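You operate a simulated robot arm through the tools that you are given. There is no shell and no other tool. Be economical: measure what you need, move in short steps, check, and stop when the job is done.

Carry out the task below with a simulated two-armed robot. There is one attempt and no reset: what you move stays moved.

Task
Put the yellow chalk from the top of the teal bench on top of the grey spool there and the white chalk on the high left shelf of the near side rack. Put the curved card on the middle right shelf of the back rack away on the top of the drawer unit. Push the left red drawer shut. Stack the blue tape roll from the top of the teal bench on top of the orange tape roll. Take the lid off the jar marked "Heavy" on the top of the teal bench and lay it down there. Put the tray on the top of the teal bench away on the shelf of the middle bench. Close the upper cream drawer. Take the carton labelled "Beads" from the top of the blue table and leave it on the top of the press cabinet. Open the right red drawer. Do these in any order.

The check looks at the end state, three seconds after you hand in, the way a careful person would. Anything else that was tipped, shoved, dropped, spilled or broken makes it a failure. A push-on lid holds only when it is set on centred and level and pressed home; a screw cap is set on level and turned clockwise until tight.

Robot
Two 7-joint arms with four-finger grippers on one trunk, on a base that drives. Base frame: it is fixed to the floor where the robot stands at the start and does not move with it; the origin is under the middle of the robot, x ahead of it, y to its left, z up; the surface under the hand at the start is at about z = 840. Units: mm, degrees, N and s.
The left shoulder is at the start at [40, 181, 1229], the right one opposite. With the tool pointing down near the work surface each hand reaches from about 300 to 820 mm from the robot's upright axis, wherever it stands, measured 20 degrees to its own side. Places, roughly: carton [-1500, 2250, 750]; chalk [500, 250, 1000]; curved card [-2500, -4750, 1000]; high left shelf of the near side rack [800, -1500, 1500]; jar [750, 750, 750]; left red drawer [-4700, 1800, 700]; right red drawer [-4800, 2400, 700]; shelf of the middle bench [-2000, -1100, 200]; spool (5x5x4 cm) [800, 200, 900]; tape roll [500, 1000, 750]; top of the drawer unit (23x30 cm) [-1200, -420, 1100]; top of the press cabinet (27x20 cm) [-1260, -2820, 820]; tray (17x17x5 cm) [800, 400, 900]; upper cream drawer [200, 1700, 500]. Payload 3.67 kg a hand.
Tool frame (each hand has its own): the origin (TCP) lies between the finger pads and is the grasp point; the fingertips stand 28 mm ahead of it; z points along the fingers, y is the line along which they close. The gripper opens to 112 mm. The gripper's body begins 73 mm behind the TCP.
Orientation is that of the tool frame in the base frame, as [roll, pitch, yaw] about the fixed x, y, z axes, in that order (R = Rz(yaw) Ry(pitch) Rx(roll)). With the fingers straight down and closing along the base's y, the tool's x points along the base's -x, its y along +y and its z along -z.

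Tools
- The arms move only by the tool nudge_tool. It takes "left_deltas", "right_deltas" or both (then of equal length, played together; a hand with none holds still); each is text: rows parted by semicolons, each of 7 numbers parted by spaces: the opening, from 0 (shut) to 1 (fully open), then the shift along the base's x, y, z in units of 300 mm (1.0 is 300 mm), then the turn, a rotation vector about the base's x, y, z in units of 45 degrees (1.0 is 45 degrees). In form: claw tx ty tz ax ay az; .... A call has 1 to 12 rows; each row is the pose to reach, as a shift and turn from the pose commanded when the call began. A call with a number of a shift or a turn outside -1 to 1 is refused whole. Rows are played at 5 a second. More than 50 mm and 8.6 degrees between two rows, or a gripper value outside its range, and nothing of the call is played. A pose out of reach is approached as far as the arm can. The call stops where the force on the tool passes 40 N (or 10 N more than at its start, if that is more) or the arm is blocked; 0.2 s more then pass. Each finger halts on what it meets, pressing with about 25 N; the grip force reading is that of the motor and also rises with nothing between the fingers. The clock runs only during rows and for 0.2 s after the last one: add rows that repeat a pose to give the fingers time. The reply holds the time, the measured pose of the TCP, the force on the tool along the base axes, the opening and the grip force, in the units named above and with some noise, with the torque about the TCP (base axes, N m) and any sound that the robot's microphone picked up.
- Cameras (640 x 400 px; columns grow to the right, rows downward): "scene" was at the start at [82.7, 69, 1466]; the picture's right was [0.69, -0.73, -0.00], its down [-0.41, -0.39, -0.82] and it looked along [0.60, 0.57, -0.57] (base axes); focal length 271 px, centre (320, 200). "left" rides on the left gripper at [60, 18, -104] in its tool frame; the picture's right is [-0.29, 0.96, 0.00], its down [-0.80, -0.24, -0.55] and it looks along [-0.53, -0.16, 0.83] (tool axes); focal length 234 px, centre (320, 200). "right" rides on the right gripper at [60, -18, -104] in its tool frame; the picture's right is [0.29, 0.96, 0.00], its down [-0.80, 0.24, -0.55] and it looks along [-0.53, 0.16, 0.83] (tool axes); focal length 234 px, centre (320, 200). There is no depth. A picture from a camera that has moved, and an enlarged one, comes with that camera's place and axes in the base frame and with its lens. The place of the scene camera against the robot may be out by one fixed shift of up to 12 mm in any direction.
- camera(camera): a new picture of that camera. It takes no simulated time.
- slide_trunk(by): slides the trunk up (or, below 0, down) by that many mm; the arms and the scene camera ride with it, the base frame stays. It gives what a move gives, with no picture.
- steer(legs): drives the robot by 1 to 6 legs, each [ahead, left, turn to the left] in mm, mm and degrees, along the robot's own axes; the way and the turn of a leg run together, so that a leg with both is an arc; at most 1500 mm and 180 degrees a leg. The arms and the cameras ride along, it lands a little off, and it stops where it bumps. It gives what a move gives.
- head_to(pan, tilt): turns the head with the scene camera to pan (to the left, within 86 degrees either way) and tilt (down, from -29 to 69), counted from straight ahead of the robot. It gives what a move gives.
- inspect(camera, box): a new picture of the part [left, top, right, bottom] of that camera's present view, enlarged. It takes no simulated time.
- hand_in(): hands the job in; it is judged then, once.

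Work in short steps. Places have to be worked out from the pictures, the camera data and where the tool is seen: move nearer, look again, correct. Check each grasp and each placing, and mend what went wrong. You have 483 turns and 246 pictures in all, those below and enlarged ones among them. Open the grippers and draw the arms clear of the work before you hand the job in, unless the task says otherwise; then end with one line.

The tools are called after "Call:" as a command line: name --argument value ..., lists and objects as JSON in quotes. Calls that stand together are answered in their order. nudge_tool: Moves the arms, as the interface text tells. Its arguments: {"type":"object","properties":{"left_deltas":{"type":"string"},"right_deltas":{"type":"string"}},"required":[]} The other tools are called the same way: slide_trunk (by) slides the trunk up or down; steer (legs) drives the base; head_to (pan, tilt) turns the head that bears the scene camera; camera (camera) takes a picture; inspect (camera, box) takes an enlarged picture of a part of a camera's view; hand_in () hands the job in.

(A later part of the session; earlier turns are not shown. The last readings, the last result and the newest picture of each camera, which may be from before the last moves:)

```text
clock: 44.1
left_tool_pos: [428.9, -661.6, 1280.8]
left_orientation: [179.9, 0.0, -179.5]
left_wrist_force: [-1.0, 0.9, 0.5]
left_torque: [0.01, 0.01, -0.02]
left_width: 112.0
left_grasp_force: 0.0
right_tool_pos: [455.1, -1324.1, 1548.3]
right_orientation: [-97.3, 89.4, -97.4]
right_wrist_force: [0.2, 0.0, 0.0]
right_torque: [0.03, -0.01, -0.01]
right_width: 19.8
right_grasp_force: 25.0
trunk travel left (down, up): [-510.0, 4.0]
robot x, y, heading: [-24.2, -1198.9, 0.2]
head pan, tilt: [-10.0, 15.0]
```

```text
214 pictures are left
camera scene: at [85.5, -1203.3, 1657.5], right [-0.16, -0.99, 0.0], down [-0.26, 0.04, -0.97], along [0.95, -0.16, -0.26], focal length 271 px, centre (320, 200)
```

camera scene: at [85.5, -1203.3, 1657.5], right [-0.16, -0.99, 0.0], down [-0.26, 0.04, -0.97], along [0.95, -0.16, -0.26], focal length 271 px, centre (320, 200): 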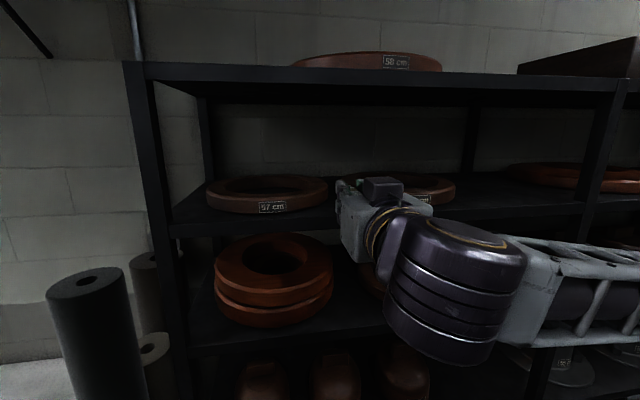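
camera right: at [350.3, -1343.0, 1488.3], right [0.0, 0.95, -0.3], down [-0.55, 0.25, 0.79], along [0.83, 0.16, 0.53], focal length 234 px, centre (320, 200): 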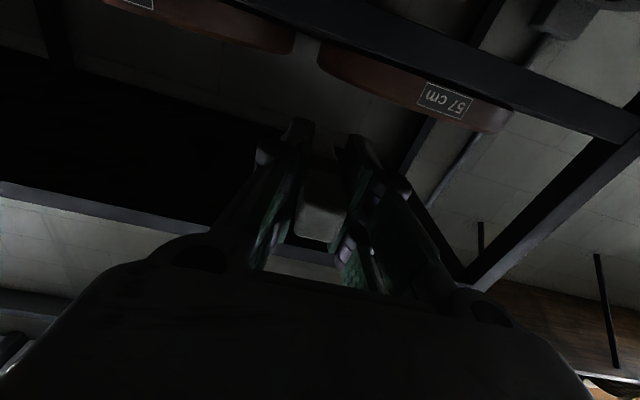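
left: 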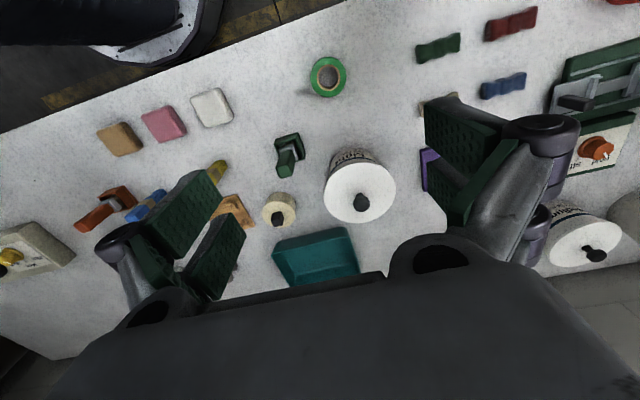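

Tool is horizontal. Ring gap centre y≈−1369; target TCP [635,−1368]. Move in above the shelf.

Call:
nudge_tool --right_deltas "0.1 0.05 -0.147 0 0 0 0;0.1 0.2 -0.147 0 0 0 0;0.1 0.35 -0.147 0 0 0 0;0.1 0.48 -0.147 -0.02 0 0 0;0.1 0.6 -0.147 -0.03 0 0 0;0.1 0.6 -0.147 -0.03 0 0 0"

Call:
camera --camera "right"

Call:
camera --camera "scene"

```text
clock: 45.5
left_tool_pos: [429.4, -661.3, 1280.1]
left_orientation: [-179.9, 0.1, -179.5]
left_wrist_force: [0.4, 1.6, -0.4]
left_torque: [-0.01, 0.03, 0.0]
left_width: 112.0
left_grasp_force: 0.1
right_tool_pos: [635.9, -1365.6, 1541.0]
right_orientation: [-93.6, 89.3, -93.6]
right_wrist_force: [-0.3, 0.4, -0.3]
right_torque: [0.0, 0.01, -0.01]
right_width: 19.7
right_grasp_force: 25.3
right hand out of reach, approached as far as the arm can: row 1
trunk travel left (down, up): [-510.0, 4.0]
robot x, y, heading: [-26.2, -1198.6, 0.6]
head pan, tilt: [-10.0, 15.0]
```

```text
213 pictures are left
camera right: at [532.4, -1384.9, 1479.6], right [0.0, 0.95, -0.3], down [-0.55, 0.25, 0.79], along [0.83, 0.17, 0.53], focal length 234 px, centre (320, 200)
```

right: 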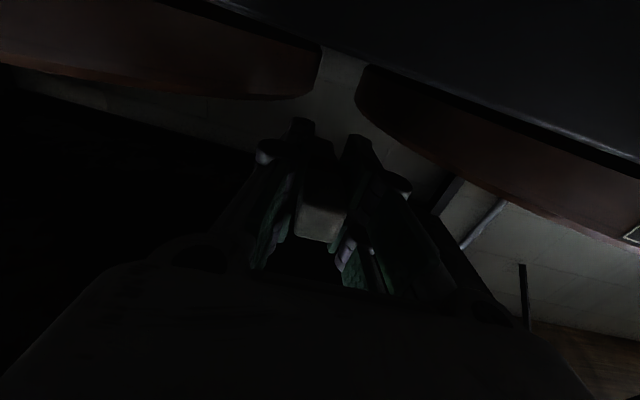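

```text
212 pictures are left
camera scene: at [85.8, -1202.0, 1657.5], right [-0.16, -0.99, 0.0], down [-0.26, 0.04, -0.97], along [0.95, -0.16, -0.26], focal length 271 px, centre (320, 200)
```

scene: 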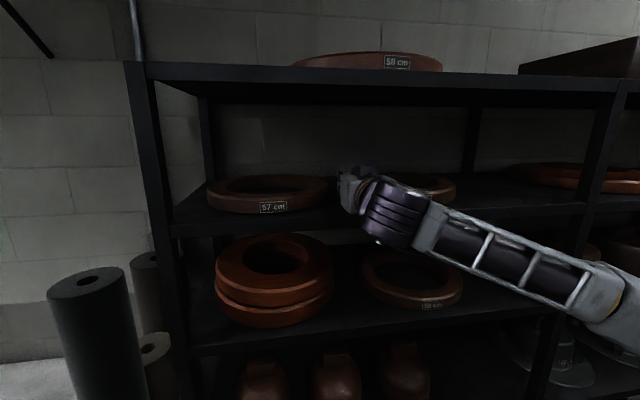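

Gap centred well. Lower to near the shelf.

Call:
nudge_tool --right_deltas "0.1 0 0.01 -0.08 0 0 0;0.1 0 0.015 -0.155 0 0 0;0.1 0 0.015 -0.17 0 0 0;0.1 0 0.015 -0.18 0 0 0"

Call:
inspect --camera "scene" --box '[260, 130, 480, 270]'

```text
clock: 46.2
left_tool_pos: [426.7, -661.4, 1280.5]
left_orientation: [-180.0, 0.0, -179.6]
left_wrist_force: [-0.6, 0.3, -0.4]
left_torque: [0.0, -0.03, 0.0]
left_width: 111.9
left_grasp_force: 0.0
right_tool_pos: [634.6, -1364.3, 1506.5]
right_orientation: [24.4, 88.6, 24.5]
right_wrist_force: [0.3, 0.2, -0.5]
right_torque: [0.01, 0.05, 0.01]
right_width: 19.6
right_grasp_force: 24.4
trunk travel left (down, up): [-510.0, 4.0]
robot x, y, heading: [-23.4, -1195.8, 0.6]
head pan, tilt: [-10.0, 15.0]
stopped in row 3 (right hand): the force on the tool passed its limit at 54 N (the readings are from after the stop); the commanded pose is now the measured one
```

```text
2.86 times, centred on (370, 200) of scene
camera zoom: at [83.6, -1202.7, 1657.5], right [-0.16, -0.99, 0.0], down [-0.25, 0.04, -0.97], along [0.95, -0.16, -0.26], focal length 774 px, centre (177, 200)
```

zoom: 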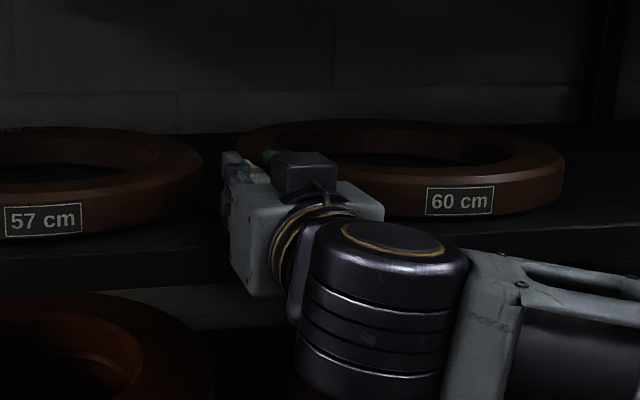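

Stopped by 54 N at z 1506 — likely the hand camera touching the shelf edge. Look from the hand camera.

Call:
camera --camera "right"

```text
210 pictures are left
camera right: at [531.8, -1381.5, 1443.7], right [0.0, 0.96, -0.28], down [-0.57, 0.23, 0.79], along [0.82, 0.16, 0.55], focal length 234 px, centre (320, 200)
```

right: 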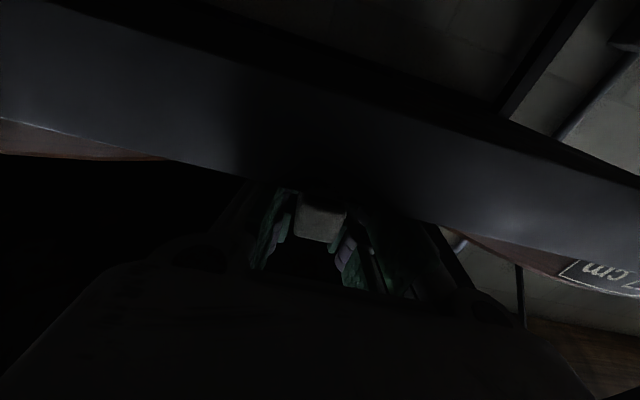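

Probably the finger knuckles met the shelf. Pull back ~24 mm so knuckles stay in front of the edge, tip slightly down, and lower again.

Call:
nudge_tool --right_deltas "0.1 0 0 0.05 0 0 0;0.1 -0.08 0 0.05 0 0.06 0;0.1 -0.08 0 0 0 0.1 0;0.1 -0.08 0 -0.02 0 0.1 0;0.1 -0.08 0 -0.03 0 0.1 0;0.1 -0.08 0 -0.04 0 0.1 0"

```text
clock: 47.5
left_tool_pos: [428.6, -663.1, 1280.8]
left_orientation: [180.0, -0.1, -179.5]
left_wrist_force: [1.0, 0.1, 0.5]
left_torque: [-0.01, 0.02, -0.01]
left_width: 112.0
left_grasp_force: 0.1
right_tool_pos: [611.6, -1364.9, 1506.0]
right_orientation: [163.8, 87.9, 163.9]
right_wrist_force: [-1.4, 2.6, 4.0]
right_torque: [-0.01, -0.09, 0.05]
right_width: 19.8
right_grasp_force: 24.6
trunk travel left (down, up): [-510.0, 4.0]
robot x, y, heading: [-27.8, -1194.6, 0.8]
head pan, tilt: [-10.0, 15.0]
stopped in row 6 (right hand): the force on the tool passed its limit at 44 N (the readings are from after the stop); the commanded pose is now the measured one
```

Contact at a similar height — perhaps the chalk itself is touching the shelf. Check views.

Call:
inspect --camera "right" --box '[160, 60, 480, 300]'

Call:
inspect --camera "scene" --box '[300, 150, 420, 240]'

```text
1.67 times, centred on (320, 180) of right
camera zoom: at [505.3, -1383.0, 1449.6], right [-0.01, 0.96, -0.28], down [-0.52, 0.23, 0.82], along [0.85, 0.15, 0.5], focal length 390 px, centre (320, 233)
```

zoom: 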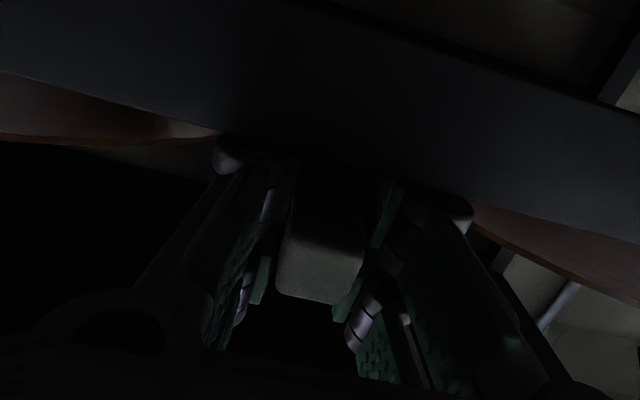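

```text
4.44 times, centred on (360, 195) of scene
camera zoom: at [85.4, -1203.5, 1657.3], right [-0.16, -0.99, 0.0], down [-0.26, 0.04, -0.97], along [0.95, -0.16, -0.26], focal length 1203 px, centre (142, 222)
```

zoom: 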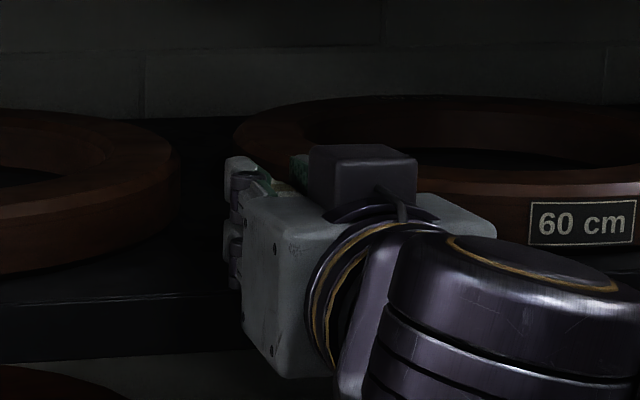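

Finger linkages are taller than the chalk, so I'll tip the tool ~27° down so the chalk's tip lands first, then release guided between the fingers.

Call:
nudge_tool --right_deltas "0.1 0 0 0.08 0 0 0;0.1 0.02 0 0.13 0 0.17 0;0.1 0.05 0 0.13 0 0.34 0;0.1 0.08 0 0.13 0 0.51 0;0.1 0.08 0 0.13 0 0.55 0;0.1 0.08 0 0.09 0 0.55 0;0.1 0.08 0 0.07 0 0.55 0;0.1 0.08 0 0.055 0 0.55 0"

```text
clock: 49.3
left_tool_pos: [429.5, -662.9, 1280.6]
left_orientation: [179.9, 0.0, -179.5]
left_wrist_force: [0.1, -0.2, 0.7]
left_torque: [-0.01, 0.02, 0.05]
left_width: 111.7
left_grasp_force: 0.1
right_tool_pos: [636.3, -1365.9, 1520.9]
right_orientation: [178.9, 62.9, 178.7]
right_wrist_force: [0.4, -0.8, -0.2]
right_torque: [0.02, -0.03, -0.01]
right_width: 19.9
right_grasp_force: 25.2
trunk travel left (down, up): [-510.0, 4.0]
robot x, y, heading: [-23.3, -1195.3, 0.5]
head pan, tilt: [-10.0, 15.0]
```

Call:
nudge_tool --right_deltas "0.1 0 0 -0.01 0 0 0;0.1 0 0 -0.018 0 0 0;0.1 0 0 -0.025 0 0 0"

```text
clock: 50.1
left_tool_pos: [428.1, -661.6, 1280.8]
left_orientation: [-180.0, 0.0, -179.6]
left_wrist_force: [-0.2, 1.2, 0.7]
left_torque: [0.02, 0.0, -0.01]
left_width: 112.0
left_grasp_force: 0.0
right_tool_pos: [637.2, -1365.1, 1515.0]
right_orientation: [178.8, 63.0, 178.6]
right_wrist_force: [-0.1, 0.6, 1.7]
right_torque: [-0.04, -0.03, 0.02]
right_width: 19.6
right_grasp_force: 25.1
trunk travel left (down, up): [-510.0, 4.0]
robot x, y, heading: [-26.4, -1198.6, 0.6]
head pan, tilt: [-10.0, 15.0]
```

Possibly just touching (1.7 N); a little lower.

Call:
nudge_tool --right_deltas "0.1 0 0 -0.007 0 0 0;0.1 0 0 -0.014 0 0 0;0.1 0 0 -0.02 0 0 0"

```text
clock: 51.0
left_tool_pos: [428.0, -660.2, 1280.3]
left_orientation: [-180.0, -0.1, -179.5]
left_wrist_force: [0.3, 0.2, 0.4]
left_torque: [0.02, -0.01, 0.04]
left_width: 112.1
left_grasp_force: 0.0
right_tool_pos: [635.9, -1366.3, 1514.7]
right_orientation: [178.3, 63.9, 178.2]
right_wrist_force: [-2.0, 1.6, 4.1]
right_torque: [-0.01, 0.03, 0.01]
right_width: 20.0
right_grasp_force: 24.9
trunk travel left (down, up): [-510.0, 4.0]
robot x, y, heading: [-22.9, -1192.6, 0.7]
head pan, tilt: [-10.0, 15.0]
stopped in row 3 (right hand): the force on the tool passed its limit at 41 N (the readings are from after the stop); the commanded pose is now the measured one
```

Contact. Open slightly so the chalk settles between the fingers.

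Call:
nudge_tool --right_deltas "0.2 0 0 0 0 0 0;0.22 0 0 0 0 0 0;0.24 0 0 0 0 0 0;0.27 0 0 0 0 0 0;0.3 0 0 0 0 0 0;0.3 0 0 0 0 0 0"

Call:
inspect --camera "right" --box '[160, 60, 480, 300]'

```text
clock: 52.5
left_tool_pos: [429.4, -662.6, 1280.8]
left_orientation: [180.0, 0.0, -179.4]
left_wrist_force: [-0.8, -0.3, -0.5]
left_torque: [0.05, -0.01, -0.04]
left_width: 111.8
left_grasp_force: 0.1
right_tool_pos: [636.7, -1367.2, 1514.4]
right_orientation: [178.5, 63.7, 178.3]
right_wrist_force: [1.8, 1.1, 8.8]
right_torque: [0.1, -0.2, -0.07]
right_width: 34.4
right_grasp_force: 0.0
trunk travel left (down, up): [-510.0, 4.0]
robot x, y, heading: [-25.5, -1197.6, 0.5]
head pan, tilt: [-10.0, 15.0]
```

```text
1.67 times, centred on (320, 180) of right
camera zoom: at [516.1, -1384.1, 1505.9], right [-0.12, 0.96, -0.25], down [-0.14, 0.23, 0.96], along [0.98, 0.15, 0.11], focal length 390 px, centre (320, 233)
```

zoom: 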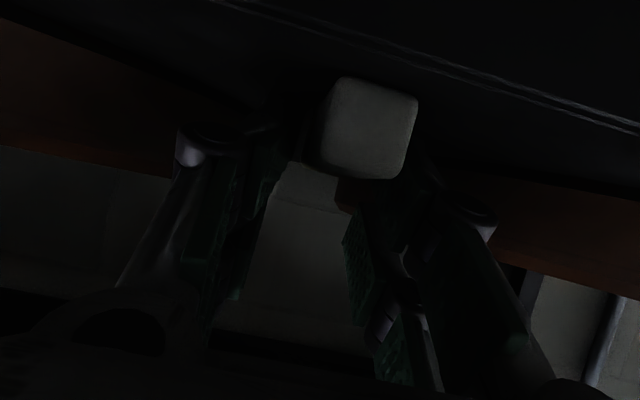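

Chalk is lying on the shelf. Open wider, lift slightly and back out.

Call:
nudge_tool --right_deltas "0.45 0 0 0.01 0 0 0;0.55 0 0 0.02 0 0 0;0.55 0 0 0.1 0 0 0;0.55 0 0 0.18 0 0 0;0.55 -0.15 0 0.18 0 0 0;0.55 -0.3 0 0.18 0 0 0;0.55 -0.45 0 0.18 0 0 0;0.55 -0.55 0 0.18 0 0 0;0.55 -0.55 0 0.18 0 0 0"

Call:
inspect --camera "right" --box '[160, 0, 480, 240]'

Call:
inspect --camera "scene" --box '[260, 130, 480, 270]'

```text
clock: 54.5
left_tool_pos: [429.2, -661.3, 1280.2]
left_orientation: [180.0, -0.1, -179.4]
left_wrist_force: [-0.5, 0.4, -0.2]
left_torque: [0.0, 0.0, -0.06]
left_width: 112.0
left_grasp_force: 0.1
right_tool_pos: [471.3, -1366.8, 1567.0]
right_orientation: [178.5, 63.7, 178.2]
right_wrist_force: [0.5, 0.2, 0.8]
right_torque: [0.0, 0.05, 0.01]
right_width: 61.6
right_grasp_force: 0.1
trunk travel left (down, up): [-510.0, 4.0]
robot x, y, heading: [-22.5, -1197.8, 0.3]
head pan, tilt: [-10.0, 15.0]
```

```text
1.67 times, centred on (320, 120) of right
camera zoom: at [352.3, -1384.0, 1559.0], right [-0.12, 0.96, -0.25], down [-0.14, 0.23, 0.96], along [0.98, 0.15, 0.11], focal length 390 px, centre (320, 333)
```

zoom: 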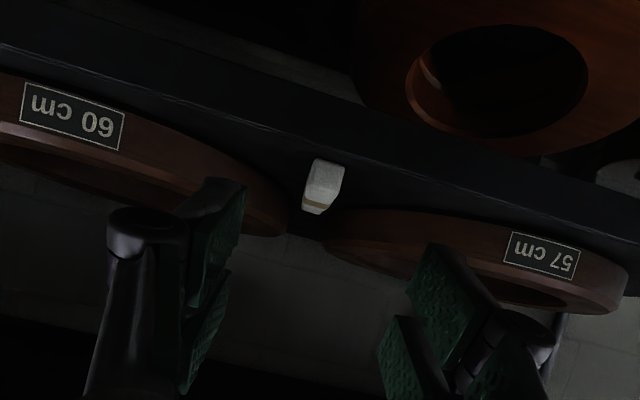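

```text
2.86 times, centred on (370, 200) of scene
camera zoom: at [86.2, -1203.6, 1657.5], right [-0.16, -0.99, 0.0], down [-0.26, 0.04, -0.97], along [0.95, -0.16, -0.26], focal length 774 px, centre (177, 200)
```

zoom: 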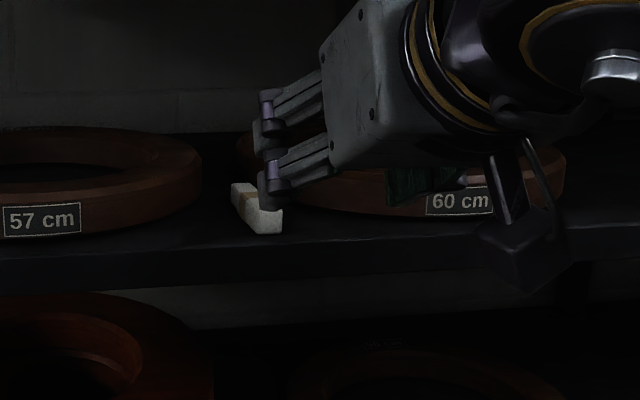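

White chalk lies safely on the shelf. Fold the right hand back to pointing down.

Call:
nudge_tool --right_deltas "0.55 -0.05 0.05 -0.1 0 0.17 0;0.55 -0.08 0.1 -0.2 0 0.34 0;0.55 -0.1 0.15 -0.3 0 0.51 0;0.55 -0.12 0.2 -0.4 0 0.68 0;0.55 -0.14 0.25 -0.5 0 0.85 0;0.55 -0.16 0.3 -0.6 0 1 0"

Call:
nudge_tool --right_deltas "0.55 0 0.04 -0.05 0 0.15 0;0.55 0 0.08 -0.1 0 0.3 0;0.55 0 0.1 -0.15 0 0.41 0;0.55 0 0.1 -0.15 0 0.41 0"

Call:
slide_trunk --by -160

```text
clock: 55.9
left_tool_pos: [429.9, -661.7, 1280.0]
left_orientation: [-180.0, -0.1, -179.5]
left_wrist_force: [0.0, 0.7, -0.1]
left_torque: [-0.01, 0.02, 0.02]
left_width: 112.0
left_grasp_force: 0.1
right_tool_pos: [424.3, -1276.8, 1387.2]
right_orientation: [179.9, 18.5, 179.2]
right_wrist_force: [0.1, -1.5, 1.0]
right_torque: [0.01, -0.01, -0.02]
right_width: 61.6
right_grasp_force: 0.1
trunk travel left (down, up): [-510.0, 4.0]
robot x, y, heading: [-23.5, -1195.3, 0.5]
head pan, tilt: [-10.0, 15.0]
```

```text
clock: 56.9
left_tool_pos: [428.9, -661.2, 1280.5]
left_orientation: [180.0, -0.1, -179.5]
left_wrist_force: [-0.9, -0.1, -0.2]
left_torque: [0.0, -0.05, 0.02]
left_width: 111.9
left_grasp_force: 0.0
right_tool_pos: [423.4, -1246.2, 1341.9]
right_orientation: [-180.0, 0.1, 179.1]
right_wrist_force: [-0.2, -0.4, -0.2]
right_torque: [0.0, 0.0, 0.0]
right_width: 61.6
right_grasp_force: 0.0
trunk travel left (down, up): [-510.0, 4.0]
robot x, y, heading: [-26.3, -1195.4, 0.5]
head pan, tilt: [-10.0, 15.0]
```

```text
clock: 58.7
left_tool_pos: [427.9, -661.4, 1120.3]
left_orientation: [-179.9, 0.1, -179.6]
left_wrist_force: [-0.1, 0.1, 0.2]
left_torque: [-0.03, -0.04, 0.04]
left_width: 111.9
left_grasp_force: 0.1
right_tool_pos: [425.9, -1246.2, 1181.5]
right_orientation: [180.0, 0.2, 179.2]
right_wrist_force: [0.5, 1.3, 0.0]
right_torque: [-0.01, 0.03, 0.0]
right_width: 61.6
right_grasp_force: 0.1
trunk travel left (down, up): [-350.0, 164.0]
robot x, y, heading: [-22.5, -1194.7, 0.5]
head pan, tilt: [-10.0, 15.0]
```

Drive back to the teal bench's left end for the tape and lid.

Call:
steer --legs '[[0, 1500, 0], [0, 545, -0.5], [80, 0, 0]]'

Call:
head_to --pan 20 --tilt 35

Call:
camera --camera "scene"

Call:
camera --camera "left"

```text
clock: 69.8
left_tool_pos: [493.2, 1385.8, 1119.5]
left_orientation: [180.0, 0.0, -179.8]
left_wrist_force: [0.0, -0.2, -0.3]
left_torque: [-0.02, 0.04, 0.0]
left_width: 111.9
left_grasp_force: 0.1
right_tool_pos: [486.1, 800.5, 1181.1]
right_orientation: [-179.9, 0.2, 178.8]
right_wrist_force: [-0.2, -0.7, -0.5]
right_torque: [-0.04, 0.05, -0.04]
right_width: 61.6
right_grasp_force: 0.0
trunk travel left (down, up): [-350.0, 164.0]
robot x, y, heading: [36.6, 849.4, 0.5]
head pan, tilt: [-10.0, 15.0]
```

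```text
clock: 70.8
left_tool_pos: [492.3, 1384.5, 1120.3]
left_orientation: [-180.0, 0.0, -179.8]
left_wrist_force: [0.0, 0.4, 0.5]
left_torque: [0.02, -0.03, -0.03]
left_width: 111.7
left_grasp_force: 0.0
right_tool_pos: [483.8, 800.2, 1183.6]
right_orientation: [-180.0, 0.2, 178.9]
right_wrist_force: [0.5, 0.1, -0.5]
right_torque: [-0.01, -0.02, 0.01]
right_width: 61.5
right_grasp_force: 0.1
trunk travel left (down, up): [-350.0, 164.0]
robot x, y, heading: [33.2, 849.1, 0.3]
head pan, tilt: [20.0, 35.0]
```

```text
204 pictures are left
camera scene: at [135.7, 891.7, 1465.4], right [0.35, -0.94, 0.0], down [-0.54, -0.2, -0.82], along [0.77, 0.28, -0.57], focal length 271 px, centre (320, 200)
```

scene: 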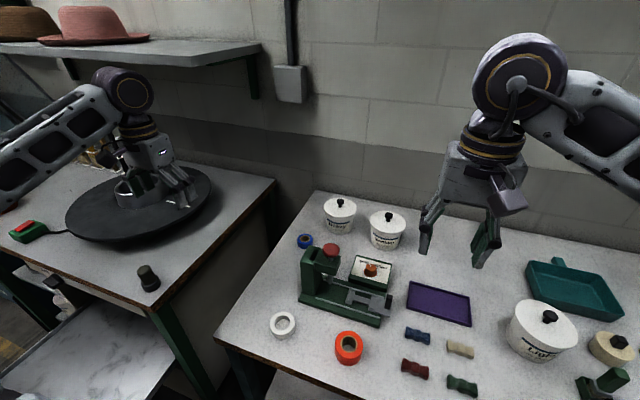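

```text
203 pictures are left
camera left: at [431.2, 1403.5, 1224.9], right [0.28, 0.96, 0.0], down [0.8, -0.24, 0.55], along [0.53, -0.16, -0.83], focal length 234 px, centre (320, 200)
```

left: 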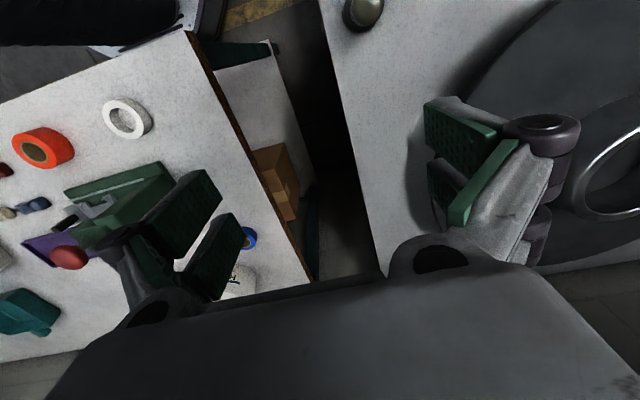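

Zoom into jars and tape.

Call:
inspect --camera "scene" --box '[255, 185, 415, 375]'

```text
2.11 times, centred on (335, 280) of scene
camera zoom: at [135.7, 891.7, 1465.4], right [0.35, -0.94, 0.0], down [-0.54, -0.2, -0.82], along [0.77, 0.28, -0.57], focal length 570 px, centre (288, 32)
```

zoom: 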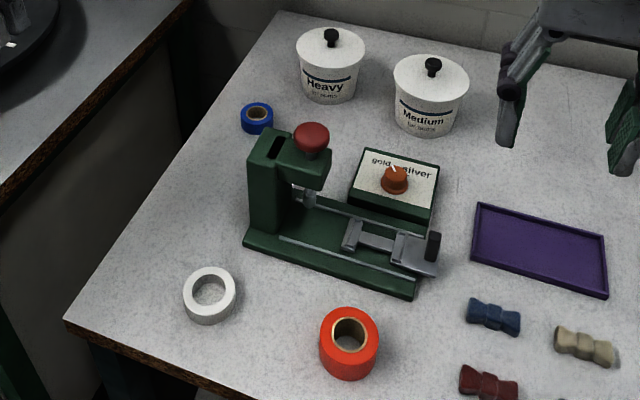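

Heavy jar ≈[845,1077], blue tape ≈[718,1153], orange ≈[441,933]. Drive a bit nearer and bring the left hand over the blue tape.

Call:
steer --legs '[[65, 50, 0]]'

Call:
nudge_tool --left_deltas "0.8 0.03 -0.15 0 0 0 0;0.8 0.06 -0.3 0 0 0 0;0.8 0.1 -0.45 0 0 0 0;0.8 0.2 -0.56 0 0 0 0;0.8 0.33 -0.65 0 0 0 0;0.8 0.4 -0.75 0 0 0 0;0.8 0.45 -0.87 -0.1 0 0 0;0.8 0.45 -0.87 -0.2 0 0 0;0.8 0.45 -0.87 -0.2 0 0 0"

Call:
camera --camera "left"

```text
clock: 71.8
left_tool_pos: [536.2, 1408.6, 1116.7]
left_orientation: [-179.8, -0.5, 179.5]
left_wrist_force: [1.2, 0.9, -0.6]
left_torque: [-0.04, 0.12, -0.01]
left_width: 112.2
left_grasp_force: 0.2
right_tool_pos: [520.3, 825.2, 1178.6]
right_orientation: [-179.7, -0.2, 178.2]
right_wrist_force: [1.4, 0.1, -0.5]
right_torque: [-0.07, 0.08, -0.02]
right_width: 61.6
right_grasp_force: 0.0
trunk travel left (down, up): [-350.0, 164.0]
robot x, y, heading: [67.6, 876.7, -0.5]
head pan, tilt: [20.0, 35.0]
stopped in leg 1: the robot was blocked; the commanded pose is now the measured one
```

```text
clock: 73.8
left_tool_pos: [664.3, 1146.8, 1060.6]
left_orientation: [-180.0, -0.1, 179.4]
left_wrist_force: [-0.1, 0.3, 0.1]
left_torque: [-0.02, -0.02, 0.0]
left_width: 89.6
left_grasp_force: 0.0
right_tool_pos: [514.6, 822.4, 1182.2]
right_orientation: [-179.9, 0.2, 178.3]
right_wrist_force: [0.4, -0.4, -0.4]
right_torque: [0.02, 0.0, -0.01]
right_width: 61.8
right_grasp_force: 0.0
trunk travel left (down, up): [-350.0, 164.0]
robot x, y, heading: [69.0, 878.3, -0.4]
head pan, tilt: [20.0, 35.0]
```

```text
201 pictures are left
camera left: at [605.1, 1165.0, 1164.2], right [0.3, 0.95, 0.0], down [0.79, -0.25, 0.55], along [0.53, -0.16, -0.83], focal length 234 px, centre (320, 200)
```

left: 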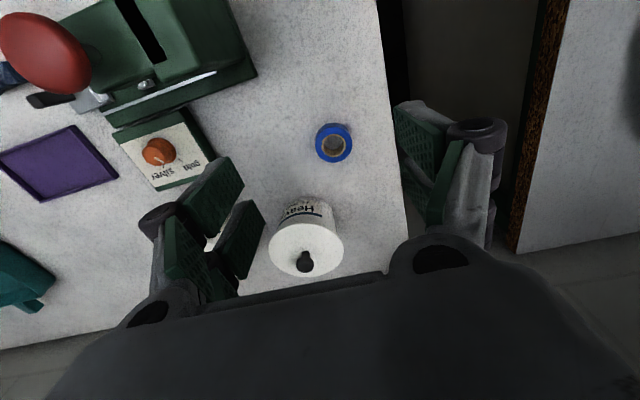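

Base is now against the bench. Blue tape at [716,1152]; go down on it (partway first).

Call:
nudge_tool --left_deltas "0.7 0.09 0.01 -0.05 0 0 0;0.7 0.172 0.017 -0.15 0 0 0;0.7 0.172 0.017 -0.3 0 0 0;0.7 0.172 0.017 -0.4 0 0 0;0.7 0.172 0.017 -0.4 0 0 0"

Call:
camera --camera "left"

```text
clock: 75.0
left_tool_pos: [716.1, 1152.1, 939.1]
left_orientation: [-180.0, -0.1, 179.5]
left_wrist_force: [-0.2, -0.2, -1.0]
left_torque: [-0.01, 0.02, 0.01]
left_width: 78.6
left_grasp_force: 0.0
right_tool_pos: [513.6, 822.9, 1182.3]
right_orientation: [-179.9, 0.1, 178.1]
right_wrist_force: [0.4, 1.5, -0.6]
right_torque: [0.01, -0.02, 0.02]
right_width: 61.5
right_grasp_force: 0.1
trunk travel left (down, up): [-350.0, 164.0]
robot x, y, heading: [65.3, 881.7, -0.6]
head pan, tilt: [20.0, 35.0]
```

```text
200 pictures are left
camera left: at [656.3, 1170.0, 1043.6], right [0.3, 0.95, 0.0], down [0.79, -0.25, 0.55], along [0.53, -0.16, -0.83], focal length 234 px, centre (320, 200)
```

left: 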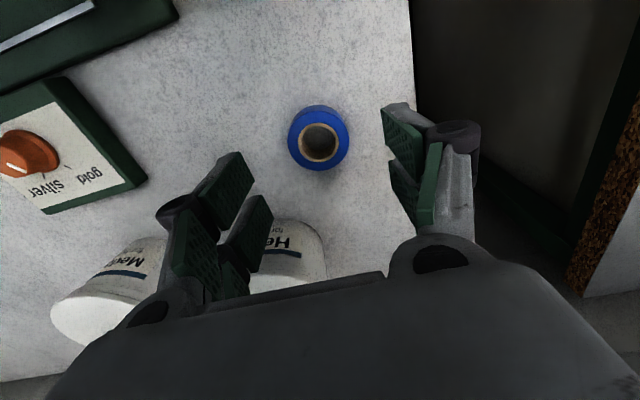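

Centred. Descend to z≈873 and close.

Call:
nudge_tool --left_deltas "0.7 0.008 0 -0.1 0 0 0;0.7 0.008 0 -0.19 0 0 0;0.7 0.008 0 -0.22 0 0 0;0.7 0.008 0 -0.22 0 0 0;0.38 0.008 0 -0.22 0 0 0;0.3 0.008 0 -0.22 0 0 0;0.3 0.008 0 -0.22 0 0 0"

```text
clock: 76.6
left_tool_pos: [719.7, 1150.2, 874.8]
left_orientation: [180.0, 0.0, 179.5]
left_wrist_force: [0.2, 0.9, 0.1]
left_torque: [0.0, 0.02, -0.02]
left_width: 46.9
left_grasp_force: 25.0
right_tool_pos: [514.6, 821.4, 1182.1]
right_orientation: [-180.0, 0.2, 178.2]
right_wrist_force: [0.3, 0.1, -0.3]
right_torque: [-0.02, -0.05, 0.0]
right_width: 61.3
right_grasp_force: 0.1
trunk travel left (down, up): [-350.0, 164.0]
robot x, y, heading: [66.8, 884.1, -0.4]
head pan, tilt: [20.0, 35.0]
```

Held. Move the right hand out of the way while lifting the left.

Call:
nudge_tool --left_deltas "0.3 0 0 0.12 0 0 0;0.3 0 0 0.26 0 0 0;0.3 0 0 0.4 0 0 0;0.3 0 0 0.52 0 0 0;0.3 0 0 0.62 0 0 0;0.3 -0.1 -0.05 0.62 0 0 0;0.3 -0.2 -0.1 0.62 0 0 0" --right_deltas "0.55 0 -0.12 0 0 0 0;0.55 0 -0.26 0 0 0 0;0.55 0 -0.4 0 0 0 0;0.55 0 -0.54 0 0 0 0;0.55 0 -0.68 0 0 0 0;0.55 0 -0.75 0 0 0 0;0.55 0 -0.75 0 0 0 0"

Call:
nudge_tool --left_deltas "0.3 -0.12 -0.08 0 0 0 0;0.3 -0.24 -0.16 0 0 0 0;0.3 -0.36 -0.24 0 0 0 0;0.3 -0.48 -0.33 0 0 0 0;0.3 -0.6 -0.42 0 0 0 0;0.3 -0.6 -0.42 0 0 0 0"

Call:
camera --camera "left"

Call:
camera --camera "scene"

```text
clock: 78.2
left_tool_pos: [657.1, 1122.7, 1060.8]
left_orientation: [179.9, 0.0, 179.5]
left_wrist_force: [0.5, 0.1, 0.4]
left_torque: [-0.03, -0.02, -0.01]
left_width: 46.9
left_grasp_force: 25.0
right_tool_pos: [514.0, 596.6, 1182.9]
right_orientation: [-179.9, 0.2, 178.2]
right_wrist_force: [-0.1, -0.4, 0.4]
right_torque: [-0.01, -0.01, 0.02]
right_width: 61.5
right_grasp_force: 0.0
trunk travel left (down, up): [-350.0, 164.0]
robot x, y, heading: [65.1, 880.2, -0.5]
head pan, tilt: [20.0, 35.0]
```

```text
clock: 79.6
left_tool_pos: [479.2, 996.2, 1061.2]
left_orientation: [180.0, 0.0, 179.5]
left_wrist_force: [-0.2, -0.4, -0.3]
left_torque: [0.01, 0.01, 0.0]
left_width: 47.0
left_grasp_force: 24.9
right_tool_pos: [514.5, 597.9, 1181.4]
right_orientation: [-179.9, 0.2, 178.1]
right_wrist_force: [-0.7, 0.2, -0.5]
right_torque: [0.01, -0.01, -0.01]
right_width: 61.8
right_grasp_force: 0.0
trunk travel left (down, up): [-350.0, 164.0]
robot x, y, heading: [68.2, 879.2, -0.4]
head pan, tilt: [20.0, 35.0]
```

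```text
199 pictures are left
camera left: at [419.4, 1015.0, 1164.6], right [0.3, 0.95, 0.0], down [0.8, -0.25, 0.55], along [0.53, -0.16, -0.83], focal length 234 px, centre (320, 200)
```

left: 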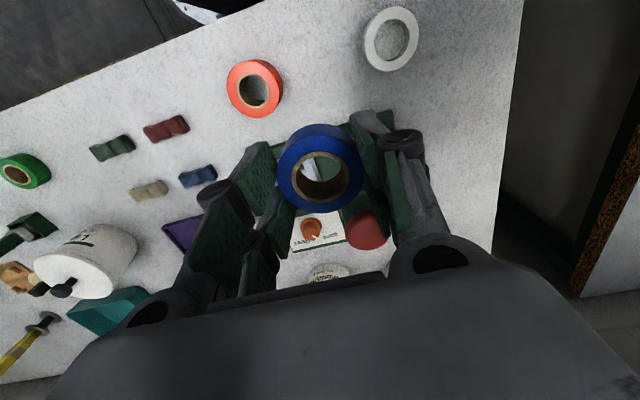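

```text
198 pictures are left
camera scene: at [167.9, 918.8, 1465.2], right [0.33, -0.94, 0.0], down [-0.54, -0.19, -0.82], along [0.77, 0.27, -0.57], focal length 271 px, centre (320, 200)
```

scene: 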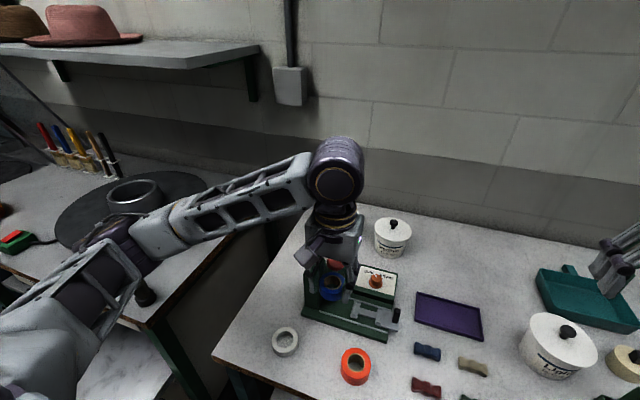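

Zoom on the orange roll from the left camera for accuracy.

Call:
inspect --camera "left" --box '[205, 40, 305, 140]'

```text
4.00 times, centred on (255, 90) of left
camera zoom: at [419.4, 1015.0, 1164.6], right [0.3, 0.95, 0.0], down [0.8, -0.25, 0.55], along [0.53, -0.16, -0.83], focal length 937 px, centre (580, 640)
```

zoom: 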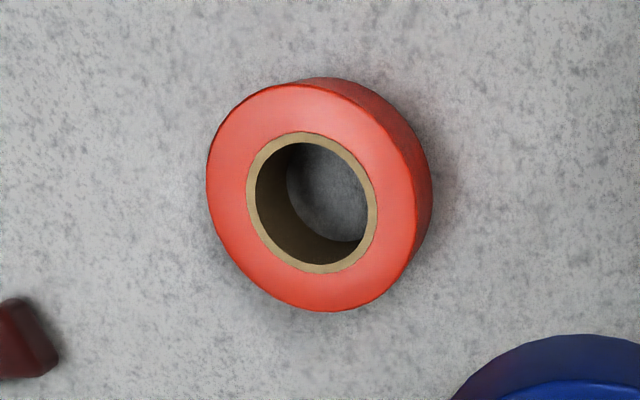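

Orange centre ≈[437.5,930], top ≈868. Move over it and descend to just above.

Call:
nudge_tool --left_deltas "0.3 -0.07 -0.11 0 0 0 0;0.3 -0.139 -0.221 0 0 0 0;0.3 -0.139 -0.221 -0.15 0 0 0;0.3 -0.139 -0.221 -0.3 0 0 0;0.3 -0.139 -0.221 -0.42 0 0 0;0.3 -0.139 -0.221 -0.49 0 0 0;0.3 -0.139 -0.221 -0.49 0 0 0"

Call:
inspect --camera "scene" --box '[280, 290, 440, 400]'

Call:
camera --camera "left"

```text
clock: 81.2
left_tool_pos: [436.7, 929.1, 912.9]
left_orientation: [-180.0, -0.1, 179.5]
left_wrist_force: [1.4, 0.1, -0.1]
left_torque: [0.02, -0.01, 0.01]
left_width: 47.3
left_grasp_force: 25.0
right_tool_pos: [514.3, 596.2, 1182.4]
right_orientation: [180.0, 0.3, 178.2]
right_wrist_force: [0.6, -0.2, -0.1]
right_torque: [0.06, 0.01, 0.03]
right_width: 61.6
right_grasp_force: 0.1
trunk travel left (down, up): [-350.0, 164.0]
robot x, y, heading: [65.8, 882.2, -0.5]
head pan, tilt: [20.0, 35.0]
```

```text
3.64 times, centred on (360, 345) of scene
camera zoom: at [167.5, 917.6, 1465.3], right [0.33, -0.94, 0.0], down [-0.54, -0.19, -0.82], along [0.77, 0.27, -0.57], focal length 984 px, centre (174, -327)
```

zoom: 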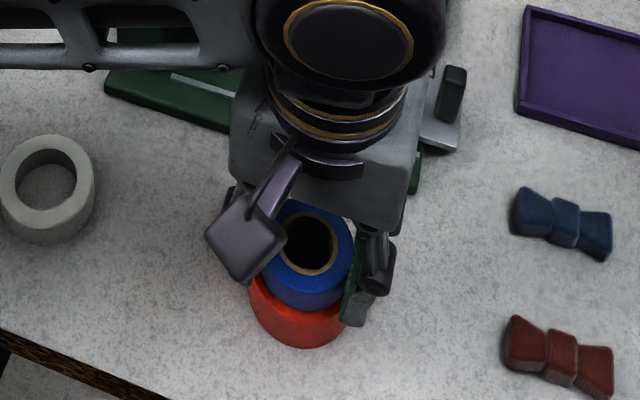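

```text
195 pictures are left
camera left: at [376.9, 947.3, 1017.1], right [0.3, 0.95, 0.0], down [0.8, -0.25, 0.55], along [0.53, -0.16, -0.83], focal length 234 px, centre (320, 200)
```

left: 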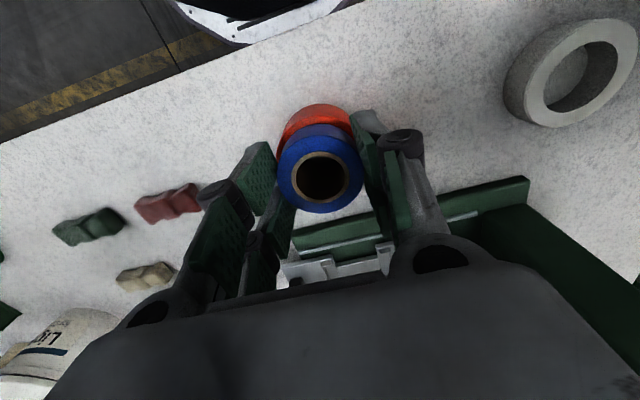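

Check centring closer.

Call:
inspect --camera "left" --box '[260, 90, 380, 220]'

```text
3.08 times, centred on (320, 155) of left
camera zoom: at [376.9, 947.3, 1017.1], right [0.3, 0.95, 0.0], down [0.8, -0.25, 0.55], along [0.53, -0.16, -0.83], focal length 720 px, centre (320, 338)
```

zoom: 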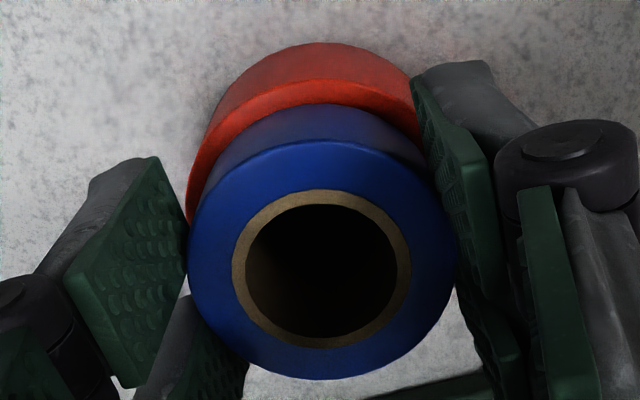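

Lower gently to contact.

Call:
nudge_tool --left_deltas "0.3 0 0 -0.01 0 0 0;0.3 0 0 -0.02 0 0 0;0.3 0 0 -0.027 0 0 0"

Call:
inspect --camera "left" --box '[260, 90, 380, 220]'

```text
clock: 82.0
left_tool_pos: [436.5, 929.1, 907.3]
left_orientation: [-180.0, 0.2, 179.6]
left_wrist_force: [0.6, 2.0, 18.5]
left_torque: [0.06, 0.03, 0.07]
left_width: 47.2
left_grasp_force: 25.0
right_tool_pos: [513.4, 595.6, 1184.2]
right_orientation: [180.0, 0.2, 178.1]
right_wrist_force: [0.2, 0.3, 0.1]
right_torque: [-0.01, 0.01, 0.04]
right_width: 61.3
right_grasp_force: 0.1
trunk travel left (down, up): [-350.0, 164.0]
robot x, y, heading: [69.2, 880.0, -0.6]
head pan, tilt: [20.0, 35.0]
```

```text
3.08 times, centred on (320, 155) of left
camera zoom: at [376.4, 947.9, 1010.9], right [0.3, 0.95, 0.0], down [0.79, -0.25, 0.56], along [0.53, -0.17, -0.83], focal length 720 px, centre (320, 338)
```

zoom: 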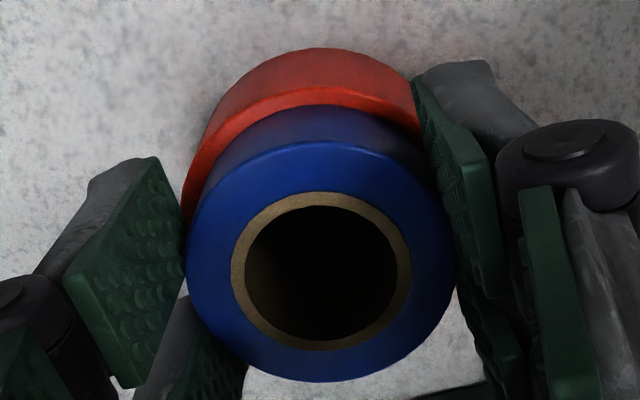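

Contact at TCP z≈907. A 2 mm nudge forward centres it; then set down and release.

Call:
nudge_tool --left_deltas "0.3 0 0 0.015 0 0 0;0.3 0.008 -0.003 0.015 0 0 0;0.3 0.008 -0.003 0.003 0 0 0;0.5 0.008 -0.003 0.003 0 0 0;0.65 0.008 -0.003 0.003 0 0 0;0.65 0.008 -0.003 0.003 0 0 0;0.65 0.008 -0.003 0.12 0 0 0;0.65 0.008 -0.003 0.26 0 0 0;0.65 0.008 -0.003 0.4 0 0 0;0.65 0.008 -0.003 0.5 0 0 0"

Call:
inspect --camera "left" --box '[240, 60, 400, 200]'

Call:
inspect --camera "scene" --box '[280, 290, 440, 400]'

```text
clock: 84.2
left_tool_pos: [439.1, 928.4, 1056.4]
left_orientation: [179.9, 0.0, 179.4]
left_wrist_force: [0.0, 0.0, -1.0]
left_torque: [0.0, -0.03, -0.04]
left_width: 72.8
left_grasp_force: 0.0
right_tool_pos: [514.9, 597.5, 1182.8]
right_orientation: [-180.0, 0.3, 178.1]
right_wrist_force: [-0.3, 0.1, 0.5]
right_torque: [-0.01, 0.01, -0.03]
right_width: 61.7
right_grasp_force: 0.0
trunk travel left (down, up): [-350.0, 164.0]
robot x, y, heading: [69.7, 880.7, -0.6]
head pan, tilt: [20.0, 35.0]
```

```text
2.86 times, centred on (320, 130) of left
camera zoom: at [378.6, 946.7, 1159.8], right [0.3, 0.95, 0.0], down [0.8, -0.25, 0.55], along [0.53, -0.16, -0.83], focal length 669 px, centre (320, 400)
```

zoom: 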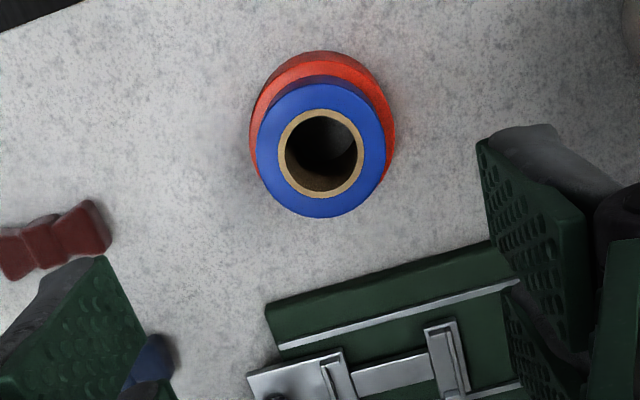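

```text
3.64 times, centred on (360, 345) of scene
camera zoom: at [167.3, 917.7, 1465.3], right [0.33, -0.94, 0.0], down [-0.54, -0.19, -0.82], along [0.77, 0.27, -0.57], focal length 984 px, centre (174, -327)
```

zoom: 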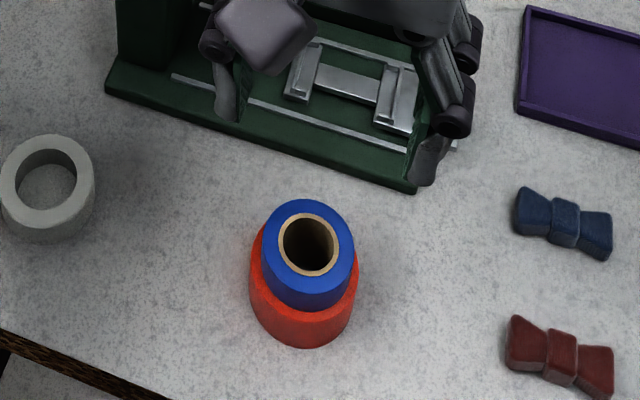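

Stacked well. Now move the left hand toward the Heavy jar.

Call:
nudge_tool --left_deltas "0.6 0.14 0.06 0.03 0 0 0;0.6 0.28 0.12 0.05 0 0 0;0.6 0.42 0.18 0.05 0 0 0;0.6 0.56 0.24 0.05 0 0 0;0.6 0.7 0.3 0.05 0 0 0;0.6 0.84 0.36 0.05 0 0 0;0.6 0.97 0.43 0.05 0 0 0;0.6 0.97 0.43 0.05 0 0 0"

Call:
camera --camera "left"

```text
clock: 86.0
left_tool_pos: [729.7, 1056.8, 1070.2]
left_orientation: [-179.9, -0.1, 179.4]
left_wrist_force: [-0.8, -0.4, 0.7]
left_torque: [0.04, -0.03, -0.02]
left_width: 67.2
left_grasp_force: 0.1
right_tool_pos: [514.2, 596.2, 1182.0]
right_orientation: [-180.0, 0.2, 178.2]
right_wrist_force: [0.5, -1.0, 0.3]
right_torque: [0.02, 0.0, 0.02]
right_width: 61.6
right_grasp_force: 0.0
trunk travel left (down, up): [-350.0, 164.0]
robot x, y, heading: [64.8, 879.2, -0.6]
head pan, tilt: [20.0, 35.0]
```

```text
190 pictures are left
camera left: at [670.0, 1076.4, 1174.3], right [0.3, 0.95, 0.0], down [0.79, -0.25, 0.55], along [0.53, -0.16, -0.83], focal length 234 px, centre (320, 200)
```

left: 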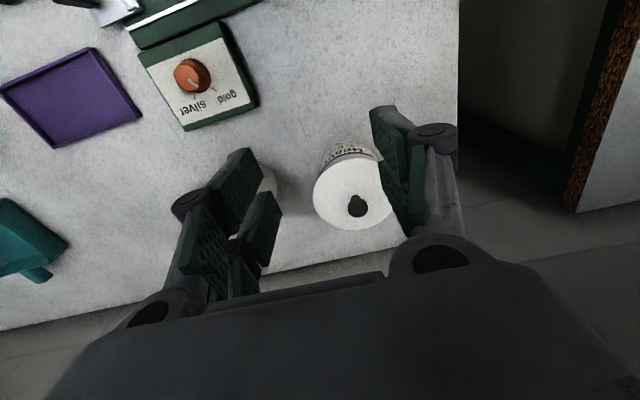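

Knob ≈[832,1071]; move above it.

Call:
nudge_tool --left_deltas "0.5 0.12 0.02 0 0 0 0;0.5 0.24 0.035 -0.03 0 0 0;0.5 0.34 0.047 -0.1 0 0 0;0.5 0.34 0.047 -0.2 0 0 0;0.5 0.34 0.047 -0.2 0 0 0"

Call:
camera --camera "left"

```text
clock: 87.2
left_tool_pos: [833.3, 1070.5, 1010.8]
left_orientation: [-180.0, 0.0, 179.4]
left_wrist_force: [0.6, 0.2, -0.2]
left_torque: [-0.02, 0.01, 0.01]
left_width: 56.0
left_grasp_force: 0.0
right_tool_pos: [514.1, 596.9, 1182.6]
right_orientation: [180.0, 0.2, 178.2]
right_wrist_force: [-0.1, 0.5, 0.4]
right_torque: [-0.01, 0.0, 0.03]
right_width: 61.8
right_grasp_force: 0.1
trunk travel left (down, up): [-350.0, 164.0]
robot x, y, heading: [68.2, 880.5, -0.6]
head pan, tilt: [20.0, 35.0]
```

```text
189 pictures are left
camera left: at [772.3, 1089.7, 1114.5], right [0.3, 0.95, 0.0], down [0.79, -0.25, 0.55], along [0.53, -0.16, -0.83], focal length 234 px, centre (320, 200)
```

left: 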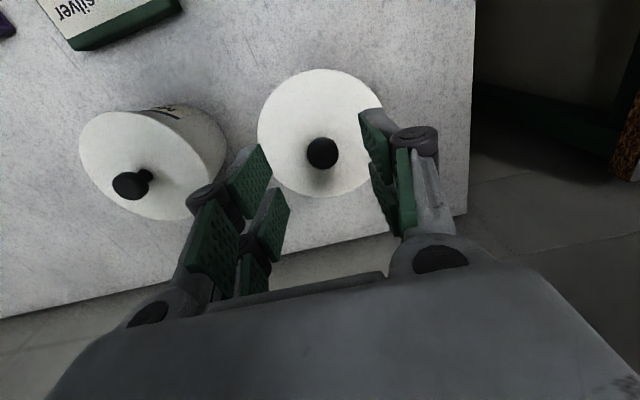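

Adjust 3 mm and descend to grip the knob.

Call:
nudge_tool --left_deltas "0.5 0.009 0.005 -0.1 0 0 0;0.5 0.009 0.005 -0.18 0 0 0;0.5 0.009 0.005 -0.22 0 0 0;0.5 0.009 0.005 -0.22 0 0 0;0.2 0.009 0.005 -0.22 0 0 0;0.1 0.009 0.005 -0.22 0 0 0;0.1 0.009 0.005 -0.22 0 0 0"

Call:
camera --camera "left"

```text
clock: 88.4
left_tool_pos: [836.7, 1070.6, 954.0]
left_orientation: [-179.8, 0.8, 179.3]
left_wrist_force: [-7.1, -2.6, 19.3]
left_torque: [-0.04, 0.26, 0.0]
left_width: 21.5
left_grasp_force: 18.0
right_tool_pos: [513.7, 596.4, 1182.1]
right_orientation: [180.0, 0.3, 178.2]
right_wrist_force: [0.5, 0.1, -0.2]
right_torque: [0.02, 0.04, 0.02]
right_width: 61.7
right_grasp_force: 0.1
trunk travel left (down, up): [-350.0, 164.0]
robot x, y, heading: [68.8, 878.2, -0.6]
head pan, tilt: [20.0, 35.0]
stopped in row 5 (left hand): the force on the tool passed its limit at 46 N (the readings are from after the stop); the commanded pose is now the measured one
```

```text
188 pictures are left
camera left: at [775.2, 1090.6, 1057.1], right [0.3, 0.95, 0.0], down [0.79, -0.25, 0.56], along [0.54, -0.17, -0.83], focal length 234 px, centre (320, 200)
```

left: 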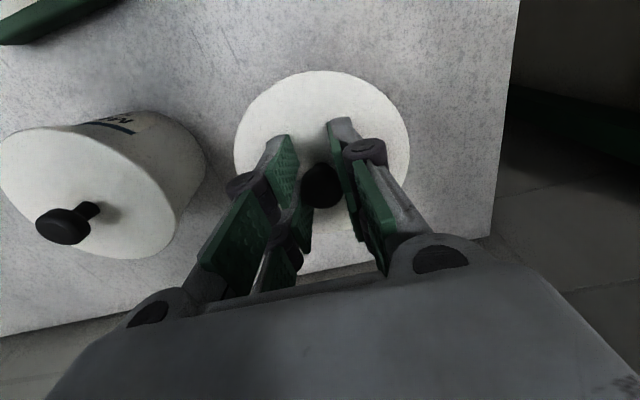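

Fingertips touched the lid (lid top ≈926). Raise 5 mm and close on the knob.

Call:
nudge_tool --left_deltas "0.35 0 0 0.018 0 0 0;0.1 0 0 0.018 0 0 0;0.1 0 0 0.018 0 0 0;0.1 0 0 0.018 0 0 0"

Call:
inspect --camera "left" --box '[220, 60, 420, 260]'

```text
clock: 89.4
left_tool_pos: [836.2, 1074.2, 954.7]
left_orientation: [180.0, 0.5, 179.6]
left_wrist_force: [0.5, 0.4, -0.3]
left_torque: [-0.02, -0.01, 0.01]
left_width: 20.9
left_grasp_force: 24.9
right_tool_pos: [514.1, 597.2, 1182.9]
right_orientation: [-180.0, 0.1, 178.3]
right_wrist_force: [0.3, 0.3, -0.7]
right_torque: [0.01, -0.01, 0.01]
right_width: 61.2
right_grasp_force: 0.0
trunk travel left (down, up): [-350.0, 164.0]
robot x, y, heading: [66.0, 880.6, -0.3]
head pan, tilt: [20.0, 35.0]
heard: snap
```

```text
2.00 times, centred on (320, 160) of left
camera zoom: at [776.0, 1092.0, 1058.5], right [0.3, 0.95, 0.0], down [0.79, -0.25, 0.56], along [0.54, -0.16, -0.83], focal length 468 px, centre (320, 280)
```

zoom: 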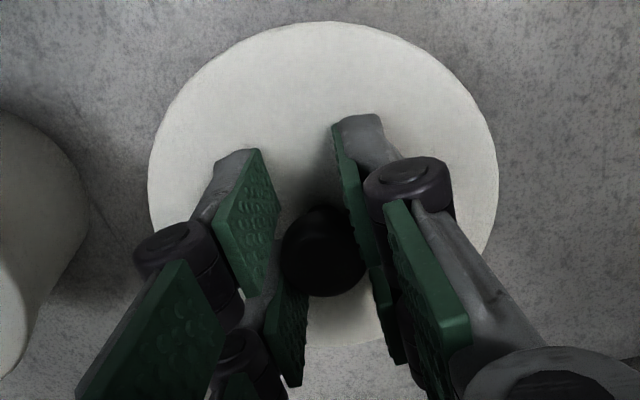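

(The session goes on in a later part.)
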